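You operate a simulated robot arm through the tools that you are given. There is no shell and no other tool. Be economical: measure what you need, move in short steps, check, and stop when the job is done.

You are at the controls of a simulated robot arm. One attempt, no reset.

Task
Mix oats from the OATS box with milk in the white bowl.
Fine: about 100 ml of each; stir with the red spoon; box, jug and spoon go back. Set down upright: box, milk jug.

Only the result counts: the job must be done as asked and must still hold three seconds after the hand-in. Knocking over, shifting, dropping, spilling or breaking anything else fails it.

Robot
A 7-joint arm with a two-finger parallel gripper, fixed in place. Base frame: the origin is at the foot of the arm, x ahead of it, y to its left, z up; the work surface is at about z = 910. Units: mm, degrees, N and s.
With the tool pointing down near the work surface it reaches from about 280 to 680 mm from the base axis. Its first joint turns from -66.0 to 66.0 degrees. Payload 1.57 kg.
The TCP is the grasp point between the finger pads, 30 mm short of the fingertips. In the tool frame z runs along the fingers and y along their closing line. Largest opening 110 mm; finger width 24, thickness 12; the body of the gripper, 48 by 112 mm, starts 78 mm behind the TCP.
Orientation is that of the tool frame in the base frame, as [roll, pitch, yaw] about the fixed x, y, z axes, in that order (R = Rz(yaw) Ry(pitch) Rx(roll)). With the fingers straight down and closing along the base's y, the tool's x points along the base's -x, its y along +y and its z along -z.

Tools
- The arm moves only by the tool move_arm. Its argument "series" is a list of rows, each a list of 3 entries, a list of its own where there are three numbers: the shift along the tool's x, y, z in mm, then the turn, a rotation vector about the tool's x, y, z in degrees, then the gripper command, from -1 (fully open) to 1 (shut), values between in proportion. In form: [[[tx, ty, tz], [ax, ay, az], jaw], ...]. A call has 1 to 8 rows; each row is the pose to reach, as a shift and turn from the pose commanded when the call began, along the tool's axes at that moment. A row lasts 0.2 s, in which the tool goes at most 50 mm and 8.6 degrees; a call with a longer step from one row to the next is refused whole, and so is a gripper value outside its range. Where a pose cannot be reached the arm comes as near as it can. A force on the tool above 40 N (or 10 N above the force at the start of the call, whichever is more), or a blocked arm, ends the call early, and 0.2 s more pass. The fingers move at their own pace (about 108 mm/s each) and stop on an object; they squeeze with about 34 N. The grip force told is the motor's: it shows also when the fingers shut on nothing. Time passes only in rows, and 0.2 s behind the last, so rows that repeat a pose let the fingers close. It gives the time, the measured TCP pose, the force on the tool (base axes), the opening and the grip force at its end, in the units of the frame above (readings bear some noise), with the torque about the TCP (base axes, N m) and any sound that the robot's microphone picked up.
- Cameras (640 x 400 px; columns grow to the right, rows downward): "scene" is fixed at [173.7, -397.7, 1407]; the picture's right is [0.70, -0.71, 0.00], its down [-0.38, -0.37, -0.85] and it looks along [0.60, 0.59, -0.53] (base axes); focal length 220 px, centre (320, 200). "wrist" rides on the gripper at [70, 16, -141] in the tool frame; the picture's right is [-0.23, 0.97, 0.00], its down [-0.86, -0.20, -0.48] and it looks along [-0.47, -0.11, 0.88] (tool axes); focal length 222 px, centre (320, 200). There is no depth. A picture from a camera that has moved, and an enlarged one, comes with that camera's place and axes in the base frame and with its lens.
- get_image(camera): a new picture of that camera. It takes no simulated time.
- zoom(camera, box): a new picture of the part [left, top, right, bottom] of that camera's present view, enlarged. It takes no simulated time.
- hand_in(): hands the job in; it is judged then, once.

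Work in short steps. Places have to be worked out from the pictures, the camera data and where the tool is seen: move nearer, look again, correct. Check each grasp and each placing, and mend what went wrong. You have 120 turns and 76 pictures in all, those below and enlarged ones among them. Open the gripper and draw the arm clear of the work before you hand the job in, unless the task says otherwise; then end with one line.

The tools are called after "Call:" by a JSON object that holds its "name" and its "arguments". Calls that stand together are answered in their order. move_arm: Moves the arm, as the interface text tells. Its arguments: {"type":"object","properties":{"series":{"type":"array","items":{"type":"array"}}},"required":["series"]} The other tools are called the same way: get_image (camera) takes a picture; zoom (camera, box) takes an enlarged picture of a part of a camera's view; hand_in () hands the job in.

At the start:

```text
time_s: 0.0
position: [358.6, -42.1, 1304.9]
tool_rot: [180.0, 0.0, -180.0]
force: [0.4, 0.9, -0.8]
torque: [-0.02, 0.01, 0.02]
gripper_width: 110.0
grip_force: 0.0
```

scene: 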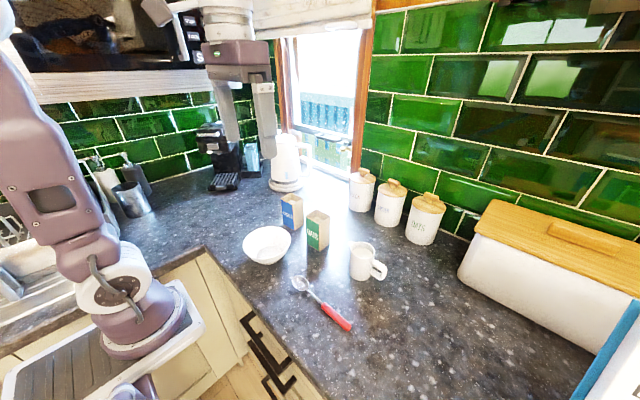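
wrist: 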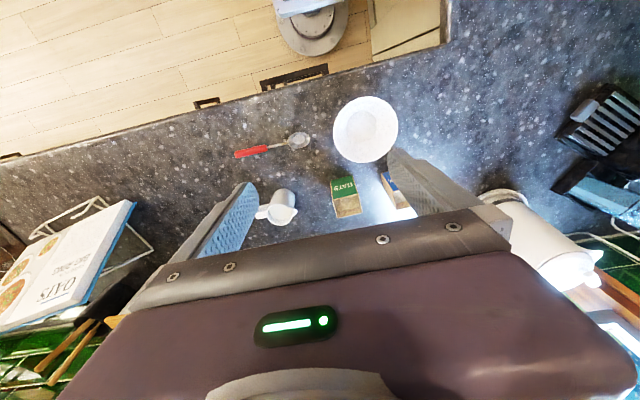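

I'll start by enlarging the scene around the bowl, boxes, jug and spoon to locate them.

Call:
{"name": "zoom", "arguments": {"camera": "scene", "box": [230, 180, 400, 286]}}

Call:
{"name": "zoom", "arguments": {"camera": "scene", "box": [270, 230, 400, 340]}}

Call:
{"name": "zoom", "arguments": {"camera": "wrist", "box": [220, 80, 420, 220]}}

```text
3.76 times, centred on (315, 233) of scene
camera zoom: at [173.7, -397.7, 1407.0], right [0.7, -0.71, 0.0], down [-0.38, -0.37, -0.85], along [0.6, 0.59, -0.53], focal length 830 px, centre (339, 76)
```

zoom: 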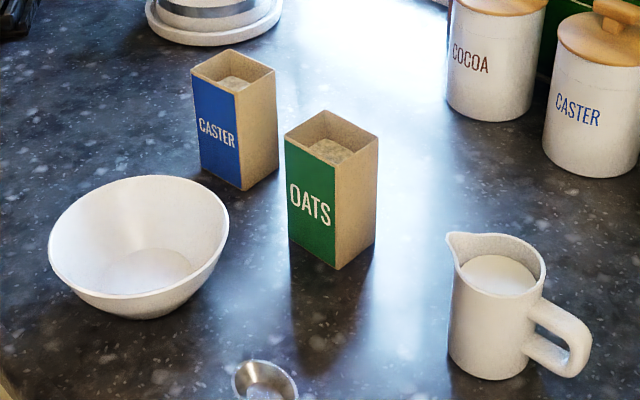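

```text
3.64 times, centred on (335, 285) of scene
camera zoom: at [173.7, -397.7, 1407.0], right [0.7, -0.71, 0.0], down [-0.38, -0.37, -0.85], along [0.6, 0.59, -0.53], focal length 801 px, centre (266, -109)
```

zoom: 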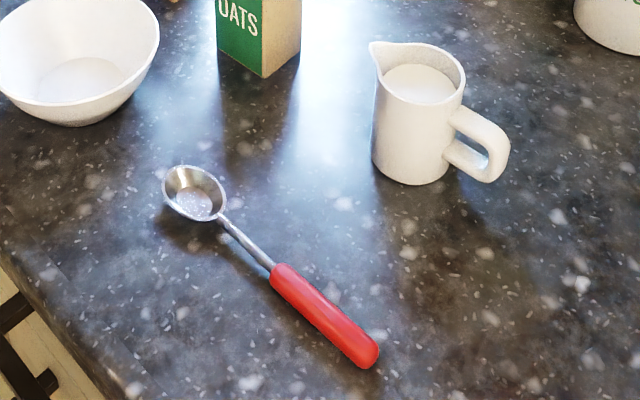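

```text
2.86 times, centred on (320, 150) of wrist
camera zoom: at [289.1, -26.5, 1446.6], right [0.23, 0.97, 0.0], down [0.86, -0.2, 0.48], along [0.47, -0.11, -0.88], focal length 635 px, centre (320, 343)
```

zoom: 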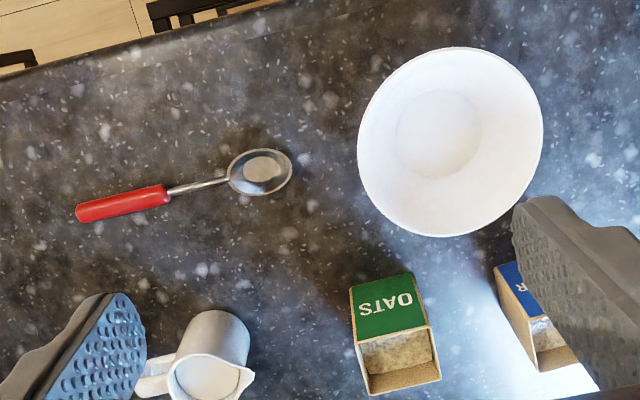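

Box, jug and bowl estimates (mm):
- OATS box: centre about (546,-22), top about 1017.
- Bowl: centre about (401,42), rim about z 970, radius about 68.
- Jug: about (542,-185), spout toward +y.
- Spoon: along y at x≈401.

I plan to work with the hand coming from the -y side. First I yaw the tool so its x points to +y.

Call:
{"name": "move_arm", "arguments": {"series": [[[0, 0, 0], [0, 0, 8.5], -1], [[0, 0, 0], [0, 0, 17], -1], [[0, 0, 0], [0, 0, 25.5], -1], [[0, 0, 0], [0, 0, 34], -1], [[0, 0, 0], [0, 0, 42.5], -1], [[0, 0, 0], [0, 0, 51], -1], [[0, 0, 0], [0, 0, 59.5], -1], [[0, 0, 0], [0, 0, 68], -1]]}}

```text
time_s: 1.8
position: [358.8, -42.2, 1306.1]
tool_rot: [-180.0, -0.1, 111.8]
force: [-0.4, -0.5, -0.6]
torque: [0.02, -0.02, -0.01]
gripper_width: 110.1
grip_force: 0.0
```

The yaw works with no trouble. I finish it with 22° more and shift toward +x and -y.

Call:
{"name": "move_arm", "arguments": {"series": [[[0, 0, 0], [0, 0, 8], -1], [[0, 0, 0], [0, 0, 16], -1], [[0, 0, 0], [0, 0, 22], -1]]}}

Call:
{"name": "move_arm", "arguments": {"series": [[[-30, 40, 0], [0, 8, 0], -1], [[-60, 80, 0], [0, 16, 0], -1], [[-80, 120, 0], [0, 24, 0], -1], [[-90, 150, 10], [0, 32, 0], -1], [[-100, 170, 30], [0, 40, 0], -1], [[-120, 187, 50], [0, 45, 0], -1]]}}

Call:
{"name": "get_image", "arguments": {"camera": "wrist"}}

Call:
{"name": "get_image", "arguments": {"camera": "scene"}}

```text
time_s: 2.6
position: [358.9, -42.7, 1305.7]
tool_rot: [180.0, 0.0, 89.9]
force: [-0.1, -0.6, 0.8]
torque: [-0.02, -0.01, 0.0]
gripper_width: 110.0
grip_force: 0.2
```

```text
time_s: 4.0
position: [473.4, -173.3, 1220.6]
tool_rot: [179.7, -43.6, 89.3]
force: [-0.1, -1.3, -1.7]
torque: [0.22, -0.04, -0.03]
gripper_width: 110.0
grip_force: 0.1
out of reach, approached as far as the arm can: row 2, 3, 4, 5, 6
```

```text
70 pictures are left
camera wrist: at [488.7, -220.1, 1370.8], right [0.97, -0.18, -0.15], down [-0.21, -0.95, -0.24], along [-0.1, 0.27, -0.96], focal length 222 px, centre (320, 200)
```

wrist: 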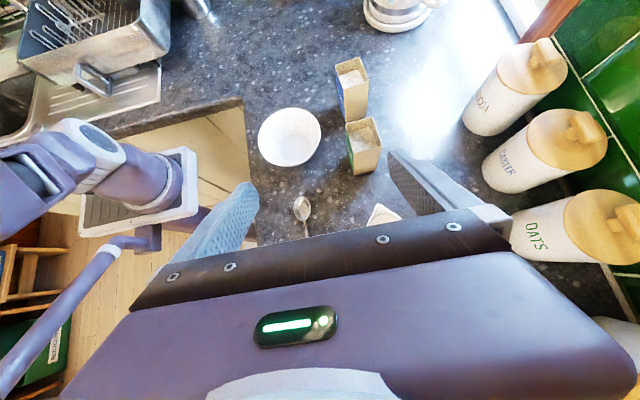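

```text
69 pictures are left
```

scene: 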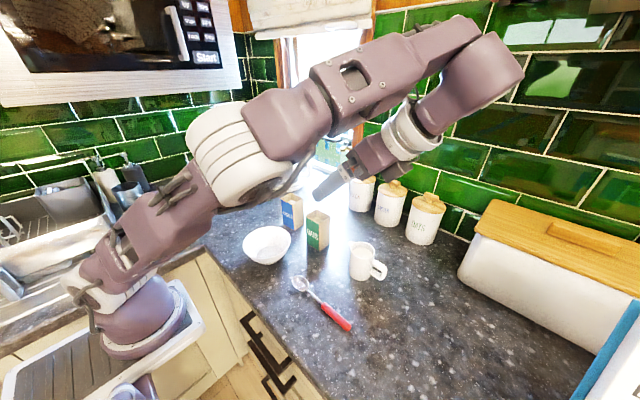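

The tilt is nearly reached but the arm was stretched too high and far. I lower it and look at where the commanded pose ends up.

Call:
{"name": "move_arm", "arguments": {"series": [[[-26, 0, 26], [0, 0, 0], -1], [[-52, 0, 52], [0, 0, 0], -1], [[-76, 0, 79], [0, 0, 0], -1], [[-76, 0, 79], [0, 0, 0], -1]]}}

Call:
{"name": "zoom", "arguments": {"camera": "wrist", "box": [240, 50, 480, 250]}}

```text
time_s: 5.0
position: [473.5, -170.3, 1111.7]
tool_rot: [180.0, -45.0, 89.9]
force: [-0.1, 0.3, 0.0]
torque: [0.01, 0.01, 0.01]
gripper_width: 110.0
grip_force: 0.1
```

```text
2.00 times, centred on (360, 150) of wrist
camera zoom: at [490.4, -221.2, 1260.6], right [0.97, -0.16, -0.16], down [-0.2, -0.94, -0.27], along [-0.11, 0.29, -0.95], focal length 444 px, centre (240, 300)
```

zoom: 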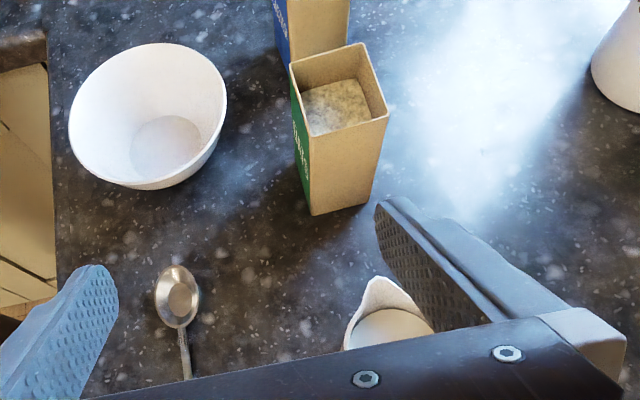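

Box measured again: x 522–572, y -50 to 8, centre about (547,-21). I line up at x=547 and go to about 110 mm short of the grasp along the tool axis.

Call:
{"name": "move_arm", "arguments": {"series": [[[0, 37, 0], [0, 0, 0], -1], [[0, 73.5, 0], [0, 0, 0], -1], [[-2, 73.5, 35], [0, 0, 0], -1], [[-2, 73.5, 70], [0, 0, 0], -1], [[-2, 73.5, 102], [0, 0, 0], -1], [[-2, 73.5, 102], [0, 0, 0], -1]]}}

Call:
{"name": "get_image", "arguments": {"camera": "wrist"}}

Call:
{"name": "get_image", "arguments": {"camera": "scene"}}

```text
time_s: 6.4
position: [548.2, -97.9, 1039.0]
tool_rot: [-180.0, -45.0, 90.0]
force: [0.2, 0.4, 0.9]
torque: [0.0, 0.0, 0.0]
gripper_width: 110.2
grip_force: 0.0
```

```text
67 pictures are left
camera wrist: at [564.0, -149.9, 1187.8], right [0.97, -0.16, -0.16], down [-0.2, -0.94, -0.27], along [-0.11, 0.29, -0.95], focal length 222 px, centre (320, 200)
```

wrist: 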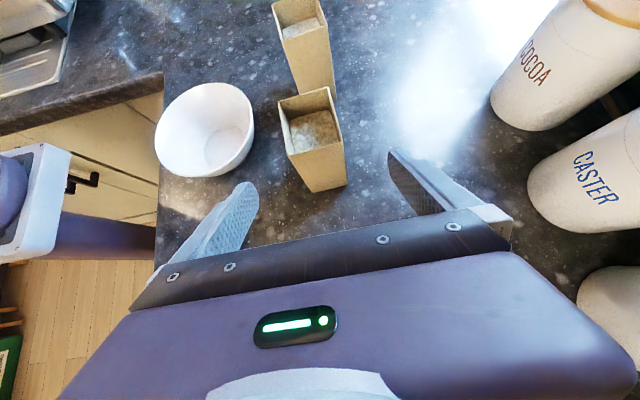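

```text
66 pictures are left
```

scene: 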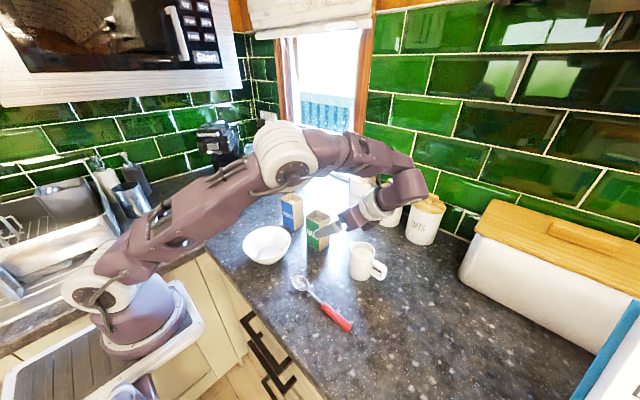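

The fingers straddle the box and the path looks clear. I advance 108 mm along the tool axis in short steps with the gripper open.

Call:
{"name": "move_arm", "arguments": {"series": [[[0, -1, 25], [0, 0, 0], -1], [[0, -1, 50], [0, 0, 0], -1], [[-1, -1, 75], [0, 0, 0], -1], [[-1, -1, 95], [0, 0, 0], -1], [[-1, -1, 108], [0, 0, 0], -1], [[-1, -1, 108], [0, 0, 0], -1]]}}

Call:
{"name": "get_image", "arguments": {"camera": "wrist"}}

Call:
{"name": "get_image", "arguments": {"camera": "scene"}}

```text
time_s: 7.8
position: [545.5, -24.2, 960.0]
tool_rot: [-180.0, -45.0, 90.1]
force: [0.1, 0.5, -1.8]
torque: [0.0, -0.02, -0.01]
gripper_width: 109.9
grip_force: 0.0
```

```text
65 pictures are left
camera wrist: at [562.6, -74.2, 1110.3], right [0.97, -0.16, -0.16], down [-0.2, -0.94, -0.27], along [-0.11, 0.29, -0.95], focal length 222 px, centre (320, 200)
```

wrist: 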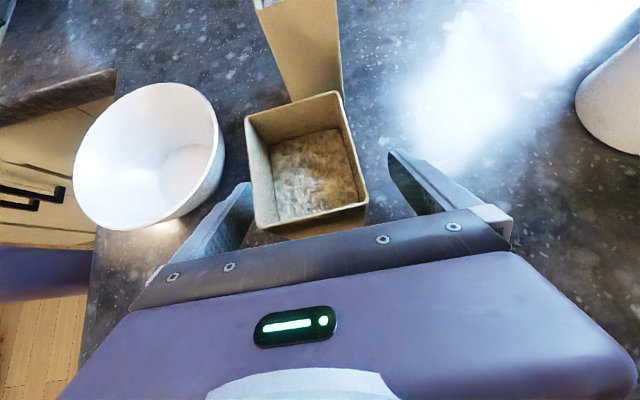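

```text
64 pictures are left
```

scene: 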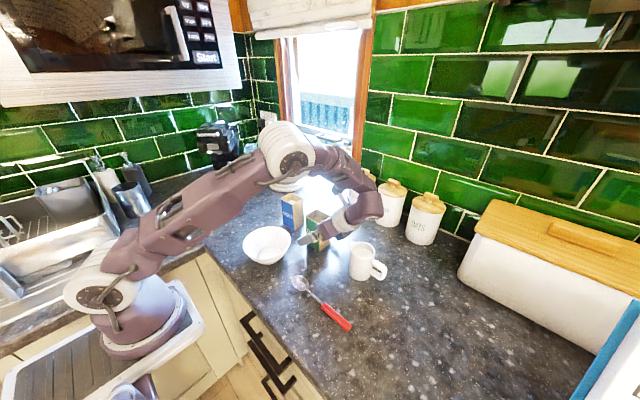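

The box is centred between the fingers, with oats about 30 mm below the rim (roughly 175 ml held, so about 40 mm of level must go). I close the gripper.

Call:
{"name": "move_arm", "arguments": {"series": [[[0, 0, 0], [0, 0, 0], 1], [[0, 0, 0], [0, 0, 0], 1], [[0, 0, 0], [0, 0, 0], 1], [[0, 0, 0], [0, 0, 0], 1]]}}

```text
time_s: 8.8
position: [545.2, -23.2, 961.1]
tool_rot: [180.0, -44.9, 90.1]
force: [1.1, 0.5, 2.8]
torque: [-0.09, -0.06, 0.06]
gripper_width: 49.5
grip_force: 34.9
```

The box is gripped (49.5 mm). I lift it straight up 110 mm gently.

Call:
{"name": "move_arm", "arguments": {"series": [[[7, 0, -7], [0, 0, 0], 1], [[21, 0, -21], [0, 0, 0], 1], [[40, 0, -40], [0, 0, 0], 1], [[60, 0, -60], [0, 0, 0], 1], [[78, 0, -78], [0, 0, 0], 1], [[78, 0, -78], [0, 0, 0], 1], [[78, 0, -78], [0, 0, 0], 1]]}}

Call:
{"name": "get_image", "arguments": {"camera": "scene"}}

```text
time_s: 10.4
position: [545.6, -23.4, 1071.9]
tool_rot: [179.9, -45.0, 90.1]
force: [-0.4, 0.4, -1.9]
torque: [-0.01, 0.02, 0.03]
gripper_width: 49.9
grip_force: 33.8
```

```text
63 pictures are left
```

scene: 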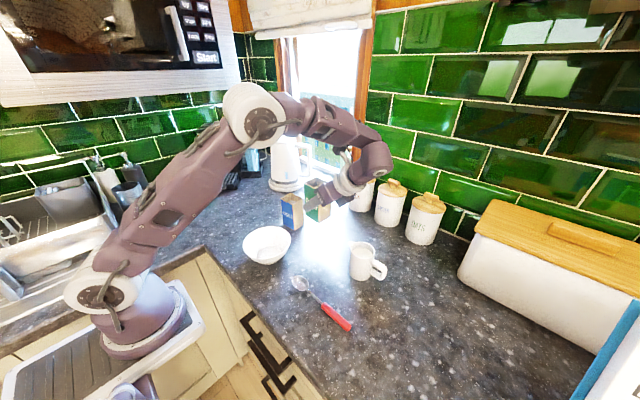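

The box is held steady. I carry it over at height to x≈401 with the TCP at y≈-18, beside the bowl centre.

Call:
{"name": "move_arm", "arguments": {"series": [[[-7, -36, -7], [0, 0, 0], 1], [[-14, -72, -14], [0, 0, 0], 1], [[-14, -108, -14], [0, 0, 0], 1], [[-7, -144, -7], [0, 0, 0], 1], [[3, -144, 3], [0, 0, 0], 1], [[3, -144, 3], [0, 0, 0], 1]]}}

Call:
{"name": "get_image", "arguments": {"camera": "wrist"}}

Call:
{"name": "get_image", "arguments": {"camera": "scene"}}

```text
time_s: 11.8
position: [402.6, -19.5, 1072.1]
tool_rot: [179.9, -45.1, 89.9]
force: [0.6, -0.3, -2.1]
torque: [-0.02, -0.01, 0.03]
gripper_width: 49.6
grip_force: 33.9
```

```text
62 pictures are left
camera wrist: at [418.6, -70.1, 1221.2], right [0.97, -0.16, -0.16], down [-0.2, -0.94, -0.27], along [-0.11, 0.29, -0.95], focal length 222 px, centre (320, 200)
```

wrist: 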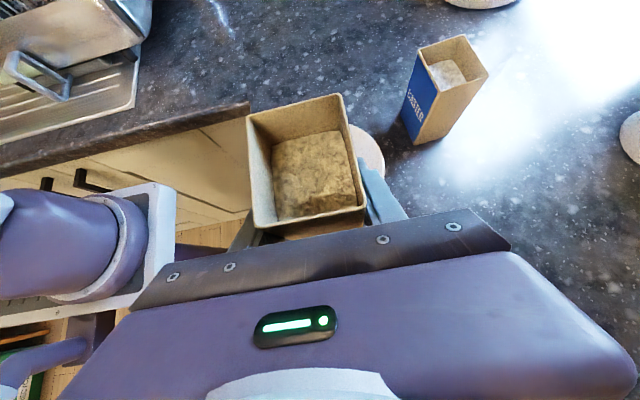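

```text
61 pictures are left
```

scene: 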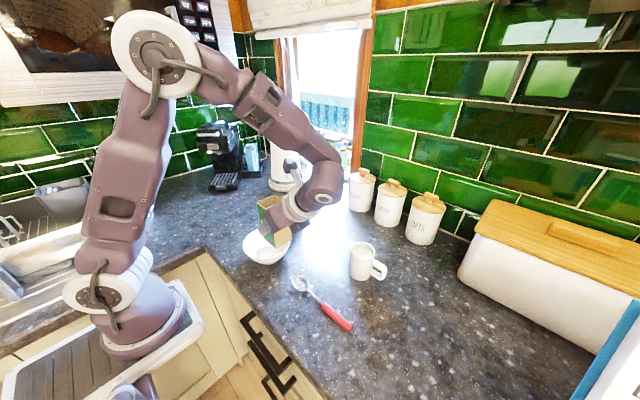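

Bowl centre refined to about (405,40). I tilt the box 40° toward +y about the closing line; nothing should spill yet.

Call:
{"name": "move_arm", "arguments": {"series": [[[0, 2, 0], [0, -8, 0], 1], [[0, 2, 0], [0, -16, 0], 1], [[0, 2, 0], [0, -24, 0], 1], [[0, 2, 0], [0, -32, 0], 1], [[0, 2, 0], [0, -40, 0], 1], [[0, 2, 0], [0, -40, 0], 1]]}}

Call:
{"name": "zoom", "arguments": {"camera": "scene", "box": [200, 160, 360, 280]}}

```text
time_s: 13.2
position: [403.5, -19.4, 1071.6]
tool_rot: [179.9, -4.9, 90.0]
force: [-0.1, -0.6, -1.6]
torque: [0.0, 0.01, 0.01]
gripper_width: 49.9
grip_force: 34.2
```

```text
3.33 times, centred on (280, 220) of scene
camera zoom: at [173.7, -397.7, 1407.0], right [0.7, -0.71, 0.0], down [-0.38, -0.37, -0.85], along [0.6, 0.59, -0.53], focal length 735 px, centre (453, 133)
```

zoom: 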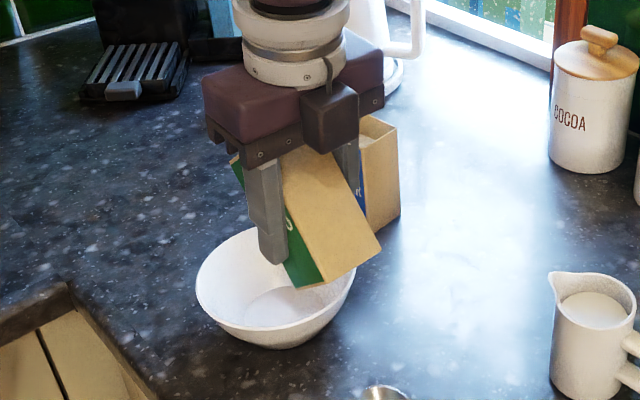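

The box tilts cleanly over the bowl. I go on to 60° while lowering about 25 mm.

Call:
{"name": "move_arm", "arguments": {"series": [[[0, 1, 8], [0, -6, 0], 1], [[0, 1, 16], [0, -12, 0], 1], [[0, 1, 25], [0, -18, 0], 1], [[0, 1, 25], [0, -20, 0], 1], [[0, 1, 25], [0, -20, 0], 1]]}}

Call:
{"name": "get_image", "arguments": {"camera": "wrist"}}

Call:
{"name": "zoom", "arguments": {"camera": "scene", "box": [200, 160, 360, 280]}}

```text
time_s: 14.4
position: [404.7, -16.9, 1047.1]
tool_rot: [-179.9, 15.0, 90.0]
force: [-1.6, -0.4, -1.8]
torque: [-0.03, 0.01, -0.01]
gripper_width: 49.8
grip_force: 33.9
```

```text
59 pictures are left
camera wrist: at [421.0, 86.5, 1165.0], right [0.97, -0.22, 0.06], down [-0.2, -0.7, 0.68], along [-0.11, -0.68, -0.73], focal length 222 px, centre (320, 200)
```

wrist: 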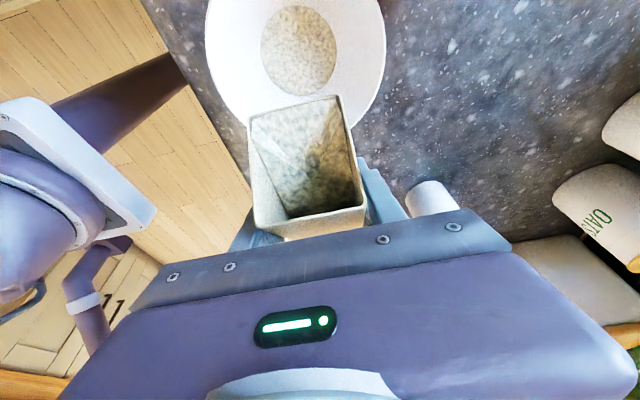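

```text
3.33 times, centred on (280, 220) of scene
camera zoom: at [173.7, -397.7, 1407.0], right [0.7, -0.71, 0.0], down [-0.38, -0.37, -0.85], along [0.6, 0.59, -0.53], focal length 735 px, centre (453, 133)
```

zoom: 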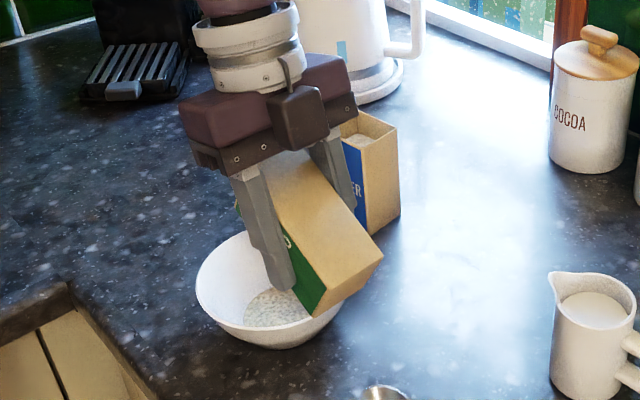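

Oats are flowing. I look closely at the bowl and the inside of the box to estimate the amount before going on.

Call:
{"name": "zoom", "arguments": {"camera": "wrist", "box": [190, 0, 410, 240]}}

```text
1.67 times, centred on (300, 120) of wrist
camera zoom: at [421.0, 86.5, 1165.0], right [0.97, -0.22, 0.06], down [-0.2, -0.7, 0.68], along [-0.11, -0.68, -0.73], focal length 370 px, centre (353, 333)
```

zoom: 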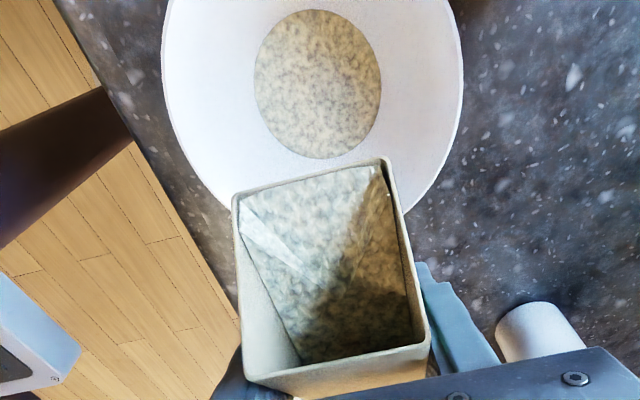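

From the surface plane inside the box, the oats lie about 12° off level and only a little has come out so far. I estimate about 84° of tilt is needed for 100 ml, so I go to 74° and look again.

Call:
{"name": "move_arm", "arguments": {"series": [[[0, 0, 4], [0, -5, 0], 1], [[0, 0, 8], [0, -10, 0], 1], [[0, 0, 12], [0, -14, 0], 1], [[0, 0, 12], [0, -14, 0], 1], [[0, 0, 12], [0, -14, 0], 1]]}}

Call:
{"name": "zoom", "arguments": {"camera": "wrist", "box": [190, 0, 410, 240]}}

```text
time_s: 15.6
position: [404.8, -19.2, 1034.7]
tool_rot: [179.9, 29.0, 90.0]
force: [-0.8, 1.7, -1.5]
torque: [-0.01, 0.0, 0.0]
gripper_width: 49.5
grip_force: 33.9
```

```text
1.67 times, centred on (300, 120) of wrist
camera zoom: at [421.3, 109.3, 1124.6], right [0.97, -0.2, 0.11], down [-0.2, -0.52, 0.83], along [-0.11, -0.83, -0.54], focal length 370 px, centre (353, 333)
```

zoom: 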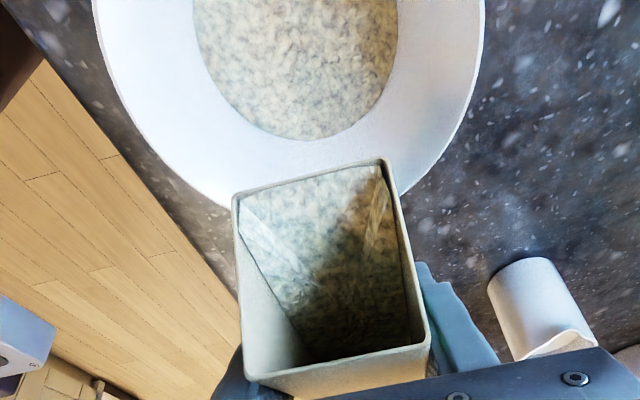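

The bowl disc is now about 94 mm wide, which may already be close to 100 ml. I turn the box back upright to read its remaining level in the same view as at the start.

Call:
{"name": "move_arm", "arguments": {"series": [[[0, 0, -8], [0, 8.5, 0], 1], [[0, 0, -16], [0, 17, 0], 1], [[0, 0, -25], [0, 25.5, 0], 1], [[0, 0, -32], [0, 34, 0], 1], [[0, 0, -35], [0, 40, 0], 1], [[0, 0, -35], [0, 48, 0], 1], [[0, 0, -35], [0, 56, 0], 1], [[0, 0, -35], [0, 64, 0], 1]]}}

Call:
{"name": "move_arm", "arguments": {"series": [[[0, 0, 0], [0, 5, 0], 1], [[0, 0, 0], [0, 10, 0], 1], [[0, 0, 0], [0, 10, 0], 1]]}}

Call:
{"name": "zoom", "arguments": {"camera": "wrist", "box": [220, 70, 400, 250]}}

Call:
{"name": "zoom", "arguments": {"camera": "scene", "box": [220, 200, 340, 280]}}

```text
time_s: 17.4
position: [404.0, -4.2, 1064.9]
tool_rot: [180.0, -35.1, 90.0]
force: [-0.9, 0.7, -0.7]
torque: [-0.01, -0.02, 0.01]
gripper_width: 49.7
grip_force: 33.7
```

```text
time_s: 18.2
position: [404.4, -3.0, 1065.1]
tool_rot: [-180.0, -45.1, 90.0]
force: [-0.4, -0.5, -1.8]
torque: [0.02, 0.01, -0.02]
gripper_width: 49.7
grip_force: 33.6
```

```text
2.22 times, centred on (310, 160) of wrist
camera zoom: at [421.6, -54.5, 1214.4], right [0.97, -0.16, -0.16], down [-0.2, -0.94, -0.27], along [-0.11, 0.29, -0.95], focal length 494 px, centre (342, 289)
```

zoom: 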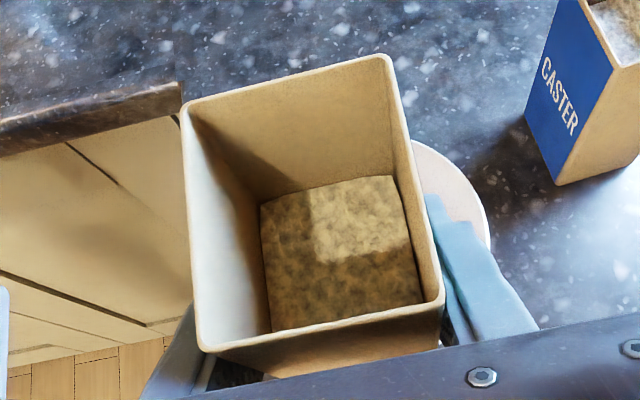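

```text
5.00 times, centred on (280, 240) of scene
camera zoom: at [173.7, -397.7, 1407.0], right [0.7, -0.71, 0.0], down [-0.38, -0.37, -0.85], along [0.6, 0.59, -0.53], focal length 1102 px, centre (520, 0)
```

zoom: 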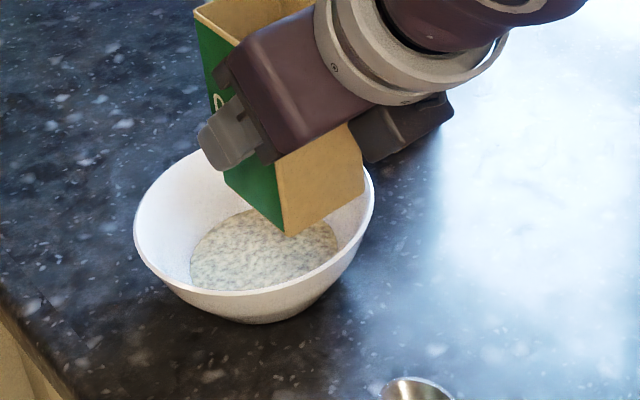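

Levels read on the far wall: 30 mm below the rim at the start, 55 mm now, so about 64 ml is out. I tilt again to about 82° for the remaining 36 ml, first to 64° with the TCP brought back to y≈-19.

Call:
{"name": "move_arm", "arguments": {"series": [[[-6, 0, -6], [0, -8, 0], 1], [[-11, 0, -11], [0, -16, 0], 1], [[-11, 0, -11], [0, -24, 0], 1], [[-11, 0, -11], [0, -32, 0], 1], [[-11, 0, -11], [0, -40, 0], 1], [[-11, 0, -11], [0, -48, 0], 1], [[-11, 0, -11], [0, -56, 0], 1], [[-11, 0, -11], [0, -62, 0], 1]]}}

Call:
{"name": "move_arm", "arguments": {"series": [[[0, 0, 8], [0, -5, 0], 1], [[0, 0, 16], [0, -10, 0], 1], [[0, 0, 24], [0, -15, 0], 1], [[0, 0, 28], [0, -19.5, 0], 1], [[0, 0, 28], [0, -19.5, 0], 1]]}}

Call:
{"name": "get_image", "arguments": {"camera": "wrist"}}

```text
time_s: 20.0
position: [404.8, -18.9, 1066.4]
tool_rot: [179.9, 17.1, 89.9]
force: [0.4, 0.5, -1.1]
torque: [0.04, 0.01, -0.03]
gripper_width: 49.6
grip_force: 34.0
```

```text
time_s: 21.2
position: [404.7, -26.9, 1039.3]
tool_rot: [-179.9, 36.5, 90.0]
force: [0.5, -0.3, -1.0]
torque: [0.02, 0.0, 0.0]
gripper_width: 49.8
grip_force: 33.9
```

```text
53 pictures are left
camera wrist: at [421.7, 112.7, 1110.6], right [0.97, -0.18, 0.14], down [-0.2, -0.4, 0.89], along [-0.11, -0.9, -0.43], focal length 222 px, centre (320, 200)
```

wrist: 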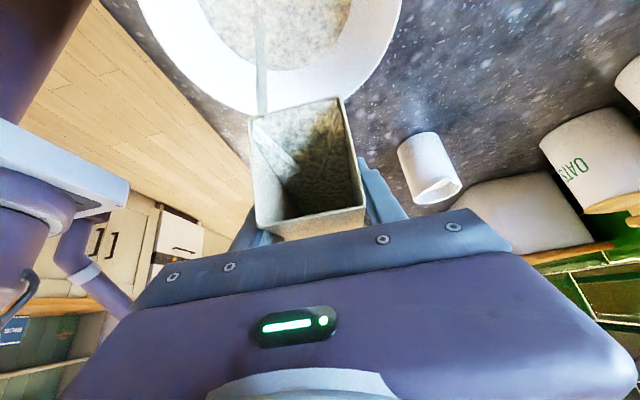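

A thin stream is still falling and the disc has grown to about 102 mm, so roughly 100 ml is in. I bring the box upright now.

Call:
{"name": "move_arm", "arguments": {"series": [[[0, 0, -6], [0, 8.5, 0], 1], [[0, 0, -14], [0, 17, 0], 1], [[0, 0, -22], [0, 25.5, 0], 1], [[0, 0, -30], [0, 34, 0], 1], [[0, 0, -35], [0, 42, 0], 1], [[0, 0, -35], [0, 50, 0], 1], [[0, 0, -35], [0, 58, 0], 1], [[0, 0, -35], [0, 66, 0], 1]]}}

Call:
{"name": "move_arm", "arguments": {"series": [[[0, 0, 0], [0, 8, 0], 1], [[0, 0, 0], [0, 15.5, 0], 1], [[0, 0, 0], [0, 15.5, 0], 1]]}}

Call:
{"name": "zoom", "arguments": {"camera": "wrist", "box": [220, 70, 400, 250]}}

Call:
{"name": "zoom", "arguments": {"camera": "scene", "box": [220, 200, 340, 280]}}

```text
time_s: 23.0
position: [405.6, -6.3, 1066.5]
tool_rot: [-180.0, -29.5, 90.1]
force: [0.8, -0.7, -1.7]
torque: [0.01, -0.02, 0.01]
gripper_width: 49.3
grip_force: 34.0
```

```text
time_s: 23.8
position: [404.8, -5.1, 1067.9]
tool_rot: [-180.0, -45.2, 90.0]
force: [0.3, -0.4, 0.0]
torque: [0.02, 0.04, 0.0]
gripper_width: 49.6
grip_force: 33.9
```

```text
2.22 times, centred on (310, 160) of wrist
camera zoom: at [421.9, -57.2, 1216.1], right [0.97, -0.16, -0.16], down [-0.2, -0.94, -0.27], along [-0.11, 0.29, -0.95], focal length 494 px, centre (342, 289)
```

zoom: 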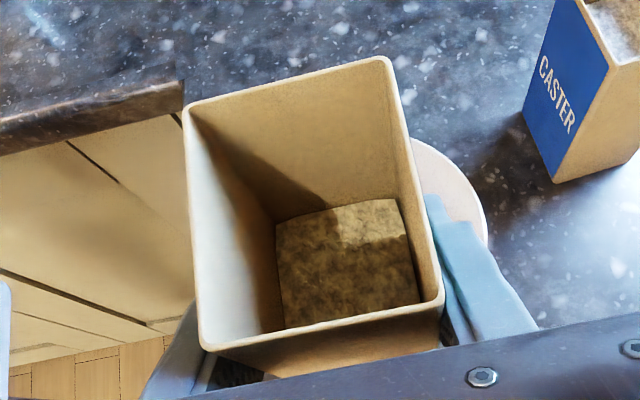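

```text
5.00 times, centred on (280, 240) of scene
camera zoom: at [173.7, -397.7, 1407.0], right [0.7, -0.71, 0.0], down [-0.38, -0.37, -0.85], along [0.6, 0.59, -0.53], focal length 1102 px, centre (520, 0)
```

zoom: 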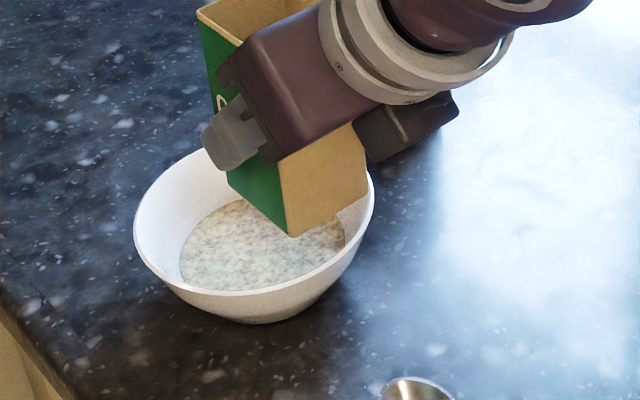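

Level is now about 74–76 mm below the rim, so about 110 ml is in the bowl, close enough. Next I carry the box back to above its spot.

Call:
{"name": "move_arm", "arguments": {"series": [[[-3, 35, -3], [0, 0, 0], 1], [[-6, 70, -6], [0, 0, 0], 1], [[-10, 105, -10], [0, 0, 0], 1], [[-13, 141, -13], [0, 0, 0], 1], [[-13, 141, -13], [0, 0, 0], 1], [[-13, 141, -13], [0, 0, 0], 1]]}}

Call:
{"name": "get_image", "arguments": {"camera": "scene"}}

```text
time_s: 25.2
position: [546.8, -24.9, 1066.3]
tool_rot: [179.9, -45.0, 90.0]
force: [-0.5, 0.8, -0.5]
torque: [0.0, 0.02, -0.01]
gripper_width: 49.8
grip_force: 34.2
```

```text
50 pictures are left
```

scene: 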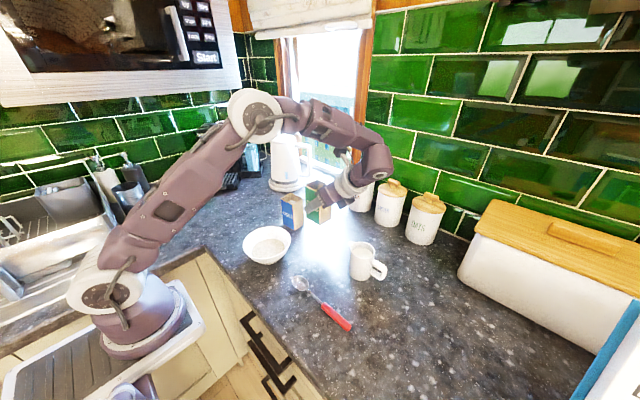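

The counter around the bowl is clean. I lower the box about 104 mm toward its old height, to just above the table.

Call:
{"name": "move_arm", "arguments": {"series": [[[-20, -1, 20], [0, 0, 0], 1], [[-40, -1, 40], [0, 0, 0], 1], [[-58, -1, 58], [0, 0, 0], 1], [[-68, -1, 68], [0, 0, 0], 1], [[-73, -1, 73], [0, 0, 0], 1], [[-73, -1, 73], [0, 0, 0], 1]]}}

```text
time_s: 26.6
position: [545.3, -24.2, 964.0]
tool_rot: [179.9, -45.0, 90.2]
force: [-0.2, -2.5, 8.5]
torque: [0.19, 0.04, 0.0]
gripper_width: 49.5
grip_force: 34.4
```

Contact already: 8.5 N upward, mostly on the +y edge, so the box sits slightly tipped in the grip. I press another 1.5 mm to seat it and check.

Call:
{"name": "move_arm", "arguments": {"series": [[[-1, 0, 1], [0, 0, 0], 1], [[-1, 0, 1], [0, 0, 0], 1]]}}

Call:
{"name": "zoom", "arguments": {"camera": "scene", "box": [260, 170, 380, 270]}}

```text
time_s: 27.2
position: [545.4, -25.6, 963.5]
tool_rot: [179.8, -45.1, 90.1]
force: [-0.7, -6.7, 31.5]
torque: [0.1, 0.26, 0.06]
gripper_width: 49.8
grip_force: 33.4
```

```text
4.00 times, centred on (320, 220) of scene
camera zoom: at [173.1, -397.8, 1407.0], right [0.7, -0.71, 0.0], down [-0.38, -0.37, -0.85], along [0.6, 0.59, -0.53], focal length 882 px, centre (320, 120)
```

zoom: 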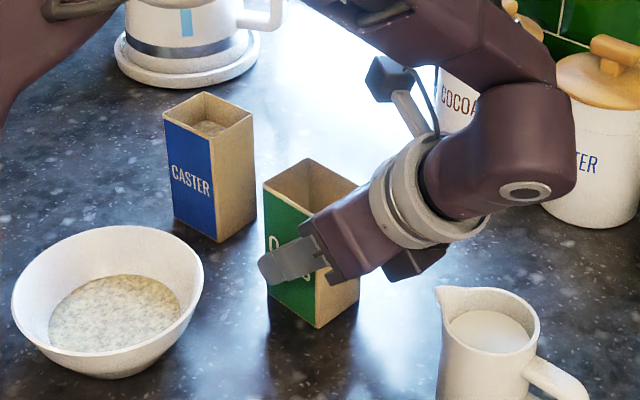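

The box is seated flat and pressing firmly. I ease off 1 mm and open the gripper.

Call:
{"name": "move_arm", "arguments": {"series": [[[1, 0, -1], [0, 0, 0], 1], [[1, 0, -1], [0, 0, 0], 0.5], [[1, 0, -1], [0, 0, 0], -0.2], [[1, 0, -1], [0, 0, 0], -1], [[1, 0, -1], [0, 0, 0], -1], [[1, 0, -1], [0, 0, 0], -1]]}}

Call:
{"name": "get_image", "arguments": {"camera": "wrist"}}

```text
time_s: 28.6
position: [544.1, -24.6, 962.8]
tool_rot: [179.9, -45.0, 90.0]
force: [-0.5, 0.3, -0.8]
torque: [0.01, 0.0, -0.02]
gripper_width: 109.9
grip_force: 0.1
```

```text
48 pictures are left
camera wrist: at [561.5, -75.7, 1112.7], right [0.97, -0.16, -0.16], down [-0.2, -0.94, -0.27], along [-0.11, 0.29, -0.95], focal length 222 px, centre (320, 200)
```

wrist: 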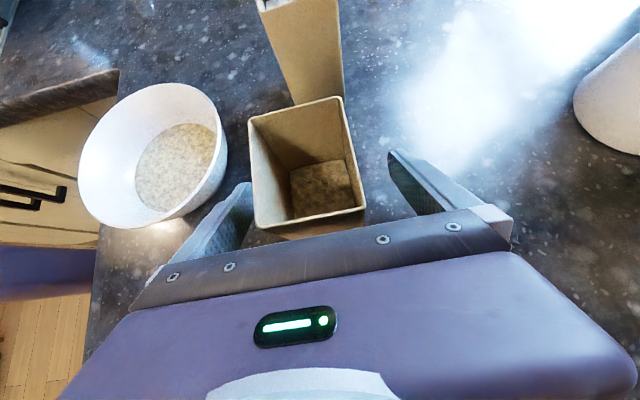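

The box stands upright at its place. I retract along the tool axis, then rise.

Call:
{"name": "move_arm", "arguments": {"series": [[[0, 0, -25], [0, 0, 0], -1], [[0, 0, -50], [0, 0, 0], -1], [[0, 0, -80], [0, 0, 0], -1], [[0, 0, -112], [0, 0, 0], -1], [[10, 0, -140], [0, 0, 0], -1], [[10, 0, -170], [0, 0, 0], -1], [[10, 0, -170], [0, 0, 0], -1]]}}

Call:
{"name": "get_image", "arguments": {"camera": "wrist"}}

Call:
{"name": "zoom", "arguments": {"camera": "scene", "box": [230, 180, 400, 300]}}

```text
time_s: 30.2
position: [545.8, -137.8, 1091.8]
tool_rot: [180.0, -45.0, 90.0]
force: [-0.1, 0.0, -0.9]
torque: [-0.01, -0.02, -0.04]
gripper_width: 109.9
grip_force: 0.1
```

```text
47 pictures are left
camera wrist: at [562.1, -188.8, 1240.5], right [0.97, -0.16, -0.16], down [-0.2, -0.94, -0.27], along [-0.11, 0.29, -0.95], focal length 222 px, centre (320, 200)
```

wrist: 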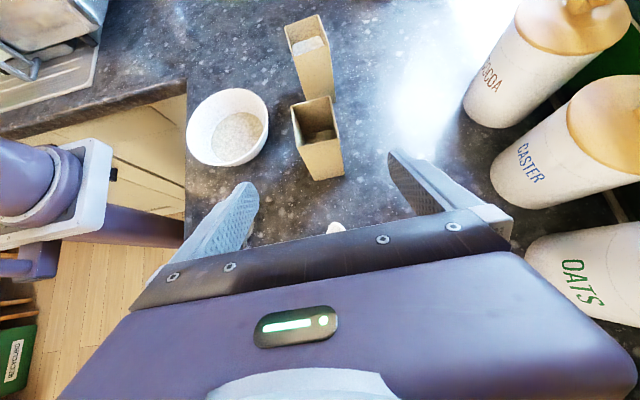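

```text
3.33 times, centred on (315, 240) of scene
camera zoom: at [173.7, -397.7, 1407.0], right [0.7, -0.71, 0.0], down [-0.38, -0.37, -0.85], along [0.6, 0.59, -0.53], focal length 735 px, centre (337, 67)
```

zoom: 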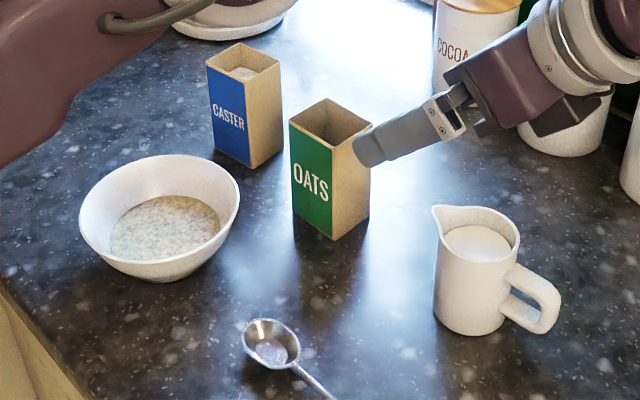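

Jug axis is about (542,-187), radius about 31, handle straight toward -y out to y≈-259, z 937–980. I swing back over the jug to a pre-grasp point on the -y side.

Call:
{"name": "move_arm", "arguments": {"series": [[[-20, -1, -27], [0, 0, 0], -1], [[-40, -2, -54], [0, 0, 0], -1], [[-60, -3, -82], [0, 0, 0], -1], [[-81, -4, -109], [0, 0, 0], -1], [[-104, -4, -86], [0, 0, 0], -1], [[-126, -4, -64], [0, 0, 0], -1], [[-126, -4, -64], [0, 0, 0], -1]]}}

Call:
{"name": "get_image", "arguments": {"camera": "wrist"}}

Call:
{"name": "get_image", "arguments": {"camera": "scene"}}

```text
time_s: 31.8
position: [523.2, -217.7, 1094.7]
tool_rot: [180.0, -45.0, 89.8]
force: [-0.3, 0.6, -0.4]
torque: [0.02, -0.01, -0.01]
gripper_width: 109.8
grip_force: 0.1
out of reach, approached as far as the arm can: row 2, 3, 4, 5, 6, 7
```

```text
45 pictures are left
camera wrist: at [539.2, -269.0, 1243.3], right [0.97, -0.16, -0.16], down [-0.2, -0.94, -0.27], along [-0.11, 0.29, -0.95], focal length 222 px, centre (320, 200)
```

wrist: 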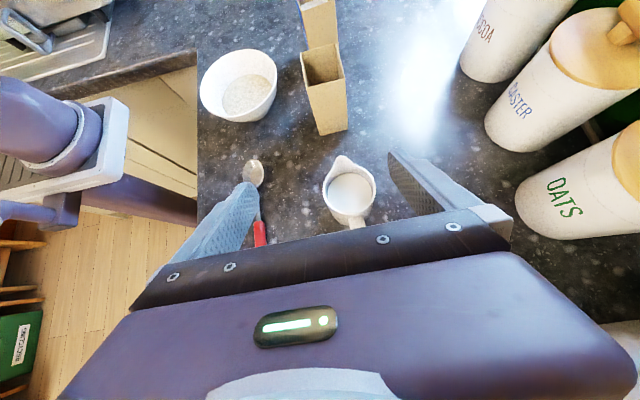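

```text
44 pictures are left
```

scene: 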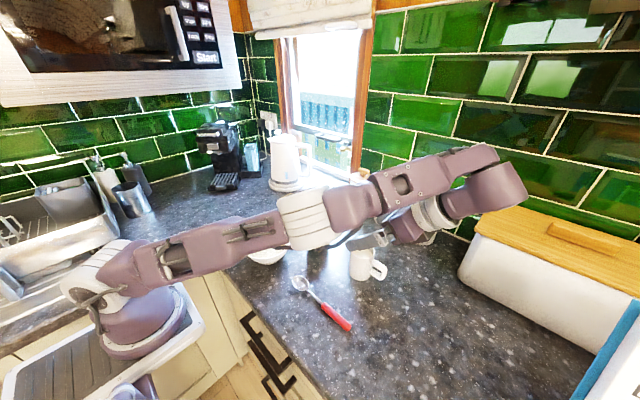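

The arm is at full stretch here, so I use a steeper approach: tool 60° below horizontal, straight above the jug, then descend vertically. I move to (542,-192,1090) with the new tilt.

Call:
{"name": "move_arm", "arguments": {"series": [[[5, 6, 7], [0, -5, 0], -1], [[10, 12, 14], [0, -10, 0], -1], [[15, 19, 22], [0, -15, 0], -1], [[15, 19, 22], [0, -15, 0], -1]]}}

Call:
{"name": "get_image", "arguments": {"camera": "wrist"}}

Call:
{"name": "get_image", "arguments": {"camera": "scene"}}

```text
time_s: 32.8
position: [540.6, -190.6, 1088.8]
tool_rot: [180.0, -30.0, 90.0]
force: [0.0, -0.1, -0.1]
torque: [0.01, -0.03, 0.01]
gripper_width: 110.1
grip_force: 0.0
```

```text
43 pictures are left
camera wrist: at [557.9, -201.7, 1246.5], right [0.97, -0.2, -0.11], down [-0.2, -0.98, -0.01], along [-0.11, 0.03, -0.99], focal length 222 px, centre (320, 200)
```

wrist: 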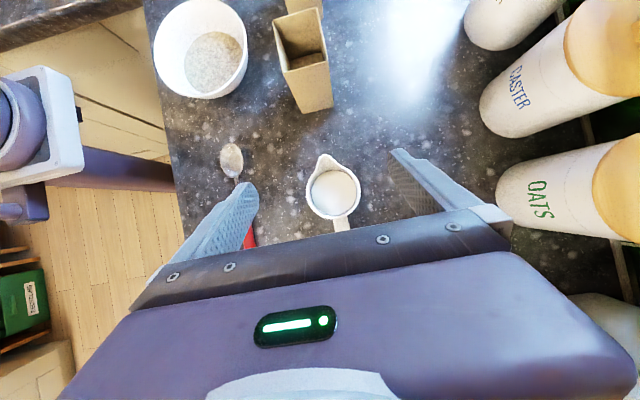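

```text
42 pictures are left
```

scene: 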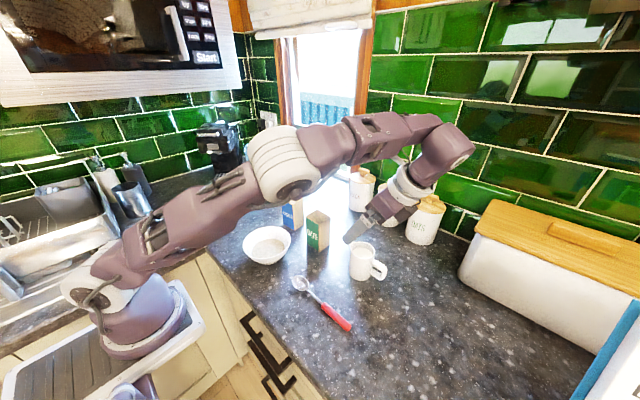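

Jug is nearly centred between the fingers (axis about x 544). I descend 60 mm vertically with a +3 mm x correction, then look.

Call:
{"name": "move_arm", "arguments": {"series": [[[-10, 3, 17], [0, 0, 0], -1], [[-20, 3, 35], [0, 0, 0], -1], [[-30, 3, 52], [0, 0, 0], -1], [[-30, 3, 52], [0, 0, 0], -1]]}}

Call:
{"name": "get_image", "arguments": {"camera": "wrist"}}

Call:
{"name": "zoom", "arguments": {"camera": "scene", "box": [320, 170, 440, 290]}}

```text
time_s: 33.8
position: [544.1, -191.2, 1029.3]
tool_rot: [180.0, -30.0, 90.0]
force: [-0.9, -0.5, -0.2]
torque: [0.03, 0.0, 0.0]
gripper_width: 110.0
grip_force: 0.1
```

```text
41 pictures are left
camera wrist: at [561.3, -201.4, 1185.8], right [0.97, -0.2, -0.11], down [-0.2, -0.98, -0.01], along [-0.11, 0.04, -0.99], focal length 222 px, centre (320, 200)
```

wrist: 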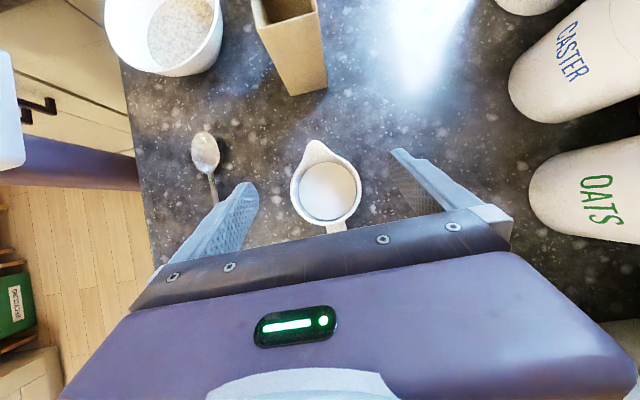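

```text
3.33 times, centred on (380, 230) of scene
camera zoom: at [173.7, -397.7, 1407.0], right [0.7, -0.71, 0.0], down [-0.38, -0.37, -0.85], along [0.6, 0.59, -0.53], focal length 735 px, centre (120, 100)
```

zoom: 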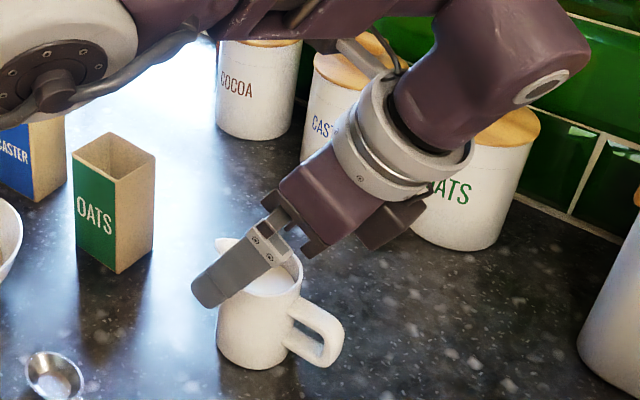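

Centred within about 2 mm. I descend the remaining 59 mm to TCP z≈970.

Call:
{"name": "move_arm", "arguments": {"series": [[[-8, 1.5, 14], [0, 0, 0], -1], [[-16, 1.5, 28], [0, 0, 0], -1], [[-24, 1.5, 42], [0, 0, 0], -1], [[-29.5, 1.5, 51], [0, 0, 0], -1], [[-29.5, 1.5, 51], [0, 0, 0], -1]]}}

Call:
{"name": "get_image", "arguments": {"camera": "wrist"}}

```text
time_s: 35.0
position: [545.5, -192.3, 969.4]
tool_rot: [-180.0, -30.0, 90.0]
force: [0.0, 0.5, 0.0]
torque: [0.0, 0.01, 0.03]
gripper_width: 110.0
grip_force: 0.0
```

```text
39 pictures are left
camera wrist: at [562.3, -201.5, 1126.6], right [0.97, -0.2, -0.11], down [-0.2, -0.98, -0.01], along [-0.11, 0.04, -0.99], focal length 222 px, centre (320, 200)
```

wrist: 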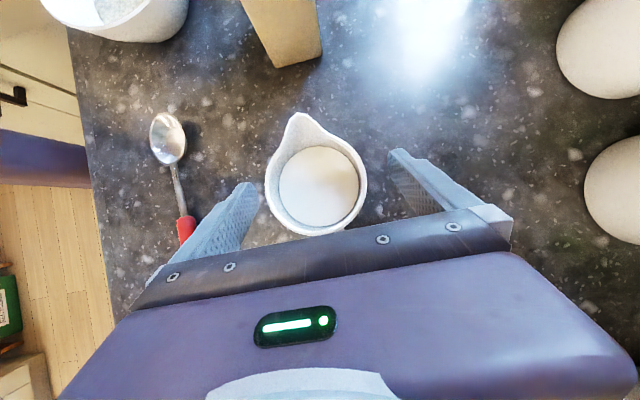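

The jug is centred between the fingers. I close on its body.

Call:
{"name": "move_arm", "arguments": {"series": [[[0, 0, 0], [0, 0, 0], -0.2], [[0, 0, 0], [0, 0, 0], 0.2], [[0, 0, 0], [0, 0, 0], 0.6], [[0, 0, 0], [0, 0, 0], 1], [[0, 0, 0], [0, 0, 0], 1], [[0, 0, 0], [0, 0, 0], 1]]}}

```text
time_s: 36.4
position: [545.4, -190.7, 969.6]
tool_rot: [-180.0, -30.0, 90.1]
force: [2.1, -0.1, 0.0]
torque: [-0.01, 0.0, -0.02]
gripper_width: 59.4
grip_force: 34.0
```

Gripped at 59.4 mm. I lift straight up 100 mm gently.

Call:
{"name": "move_arm", "arguments": {"series": [[[4, 0, -7], [0, 0, 0], 1], [[12, 0, -21], [0, 0, 0], 1], [[22, 0, -38], [0, 0, 0], 1], [[32, 0, -55], [0, 0, 0], 1], [[42, 0, -73], [0, 0, 0], 1], [[50, 0, -87], [0, 0, 0], 1], [[50, 0, -87], [0, 0, 0], 1]]}}

Call:
{"name": "get_image", "arguments": {"camera": "scene"}}

```text
time_s: 38.0
position: [545.5, -190.8, 1071.2]
tool_rot: [-180.0, -30.0, 90.0]
force: [0.5, -1.3, -3.6]
torque: [0.03, 0.0, 0.0]
gripper_width: 59.1
grip_force: 34.7
```

```text
38 pictures are left
```

scene: 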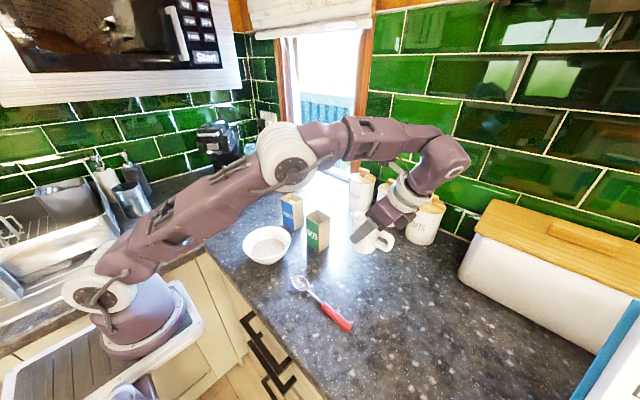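

Jug is lifted with no spill. I carry it level: first along -x by 140 mm at modest speed.

Call:
{"name": "move_arm", "arguments": {"series": [[[0, -10, 0], [0, 0, 0], 1], [[0, -30, 0], [0, 0, 0], 1], [[0, -55, 0], [0, 0, 0], 1], [[0, -80, 0], [0, 0, 0], 1], [[0, -105, 0], [0, 0, 0], 1], [[0, -125, 0], [0, 0, 0], 1], [[0, -136, 0], [0, 0, 0], 1], [[0, -140, 0], [0, 0, 0], 1]]}}

Call:
{"name": "move_arm", "arguments": {"series": [[[10, 0, 6], [0, 0, 0], 1], [[28, 0, 16], [0, 0, 0], 1], [[50, 0, 29], [0, 0, 0], 1], [[74, 0, 43], [0, 0, 0], 1], [[98, 0, 57], [0, 0, 0], 1], [[120, 0, 69], [0, 0, 0], 1], [[138, 0, 80], [0, 0, 0], 1], [[147, 0, 85], [0, 0, 0], 1]]}}

Call:
{"name": "get_image", "arguments": {"camera": "wrist"}}

Call:
{"name": "zoom", "arguments": {"camera": "scene", "box": [200, 160, 360, 280]}}

```text
time_s: 39.8
position: [404.2, -191.2, 1070.6]
tool_rot: [179.9, -30.0, 90.1]
force: [1.3, -0.7, -2.7]
torque: [0.0, -0.03, 0.03]
gripper_width: 59.4
grip_force: 33.6
```

```text
time_s: 41.6
position: [405.1, -20.5, 1070.4]
tool_rot: [-180.0, -30.0, 90.0]
force: [-0.8, 1.4, -3.2]
torque: [0.02, -0.01, -0.01]
gripper_width: 59.2
grip_force: 33.9
```

```text
37 pictures are left
camera wrist: at [422.0, -31.3, 1227.4], right [0.97, -0.2, -0.11], down [-0.2, -0.98, -0.01], along [-0.11, 0.04, -0.99], focal length 222 px, centre (320, 200)
```

wrist: 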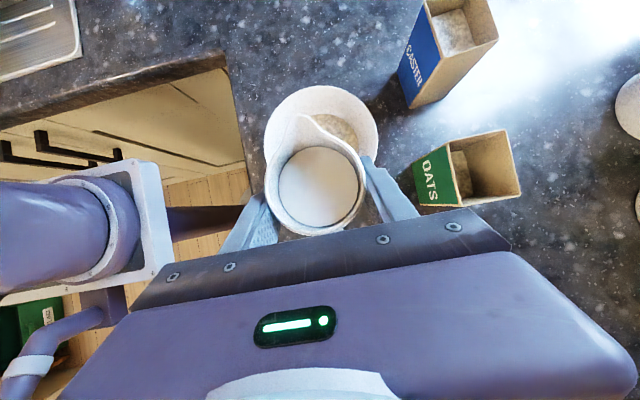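

```text
3.33 times, centred on (280, 220) of scene
camera zoom: at [173.8, -397.7, 1407.0], right [0.7, -0.71, 0.0], down [-0.38, -0.37, -0.85], along [0.6, 0.59, -0.53], focal length 735 px, centre (453, 133)
```

zoom: 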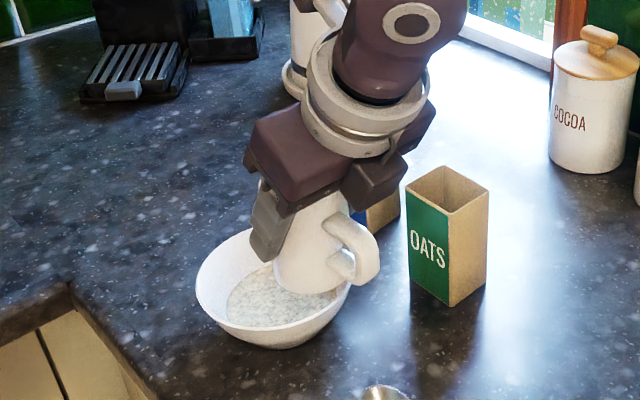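

Everything is in place with the spout over the bowl. I tilt to 35° slowly while lowering 18 mm.

Call:
{"name": "move_arm", "arguments": {"series": [[[-3, 0, 5], [0, -5, 0], 1], [[-6, 0, 10], [0, -10, 0], 1], [[-9, 0, 15.6], [0, -15, 0], 1], [[-9, 0, 15.6], [0, -20, 0], 1], [[-9, 0, 15.6], [0, -25, 0], 1], [[-9, 0, 15.6], [0, -30, 0], 1], [[-9, 0, 15.6], [0, -35, 0], 1], [[-9, 0, 15.6], [0, -35, 0], 1]]}}

Call:
{"name": "get_image", "arguments": {"camera": "wrist"}}

```text
time_s: 43.4
position: [406.3, -21.2, 1053.6]
tool_rot: [180.0, 5.1, 90.1]
force: [-0.8, 0.0, -3.4]
torque: [0.06, 0.01, 0.0]
gripper_width: 59.1
grip_force: 34.8
```

```text
35 pictures are left
camera wrist: at [422.4, 60.6, 1187.2], right [0.97, -0.23, 0.02], down [-0.2, -0.81, 0.55], along [-0.11, -0.54, -0.83], focal length 222 px, centre (320, 200)
```

wrist: 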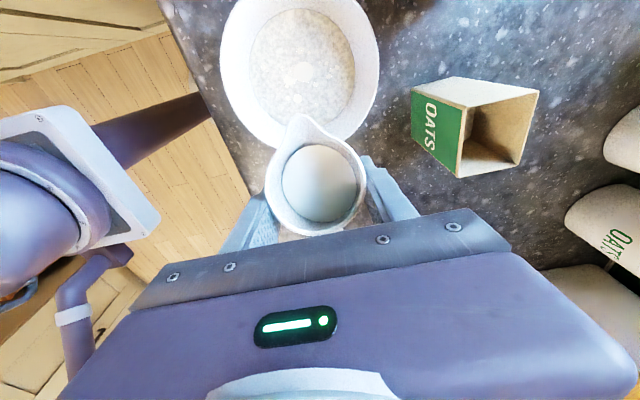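

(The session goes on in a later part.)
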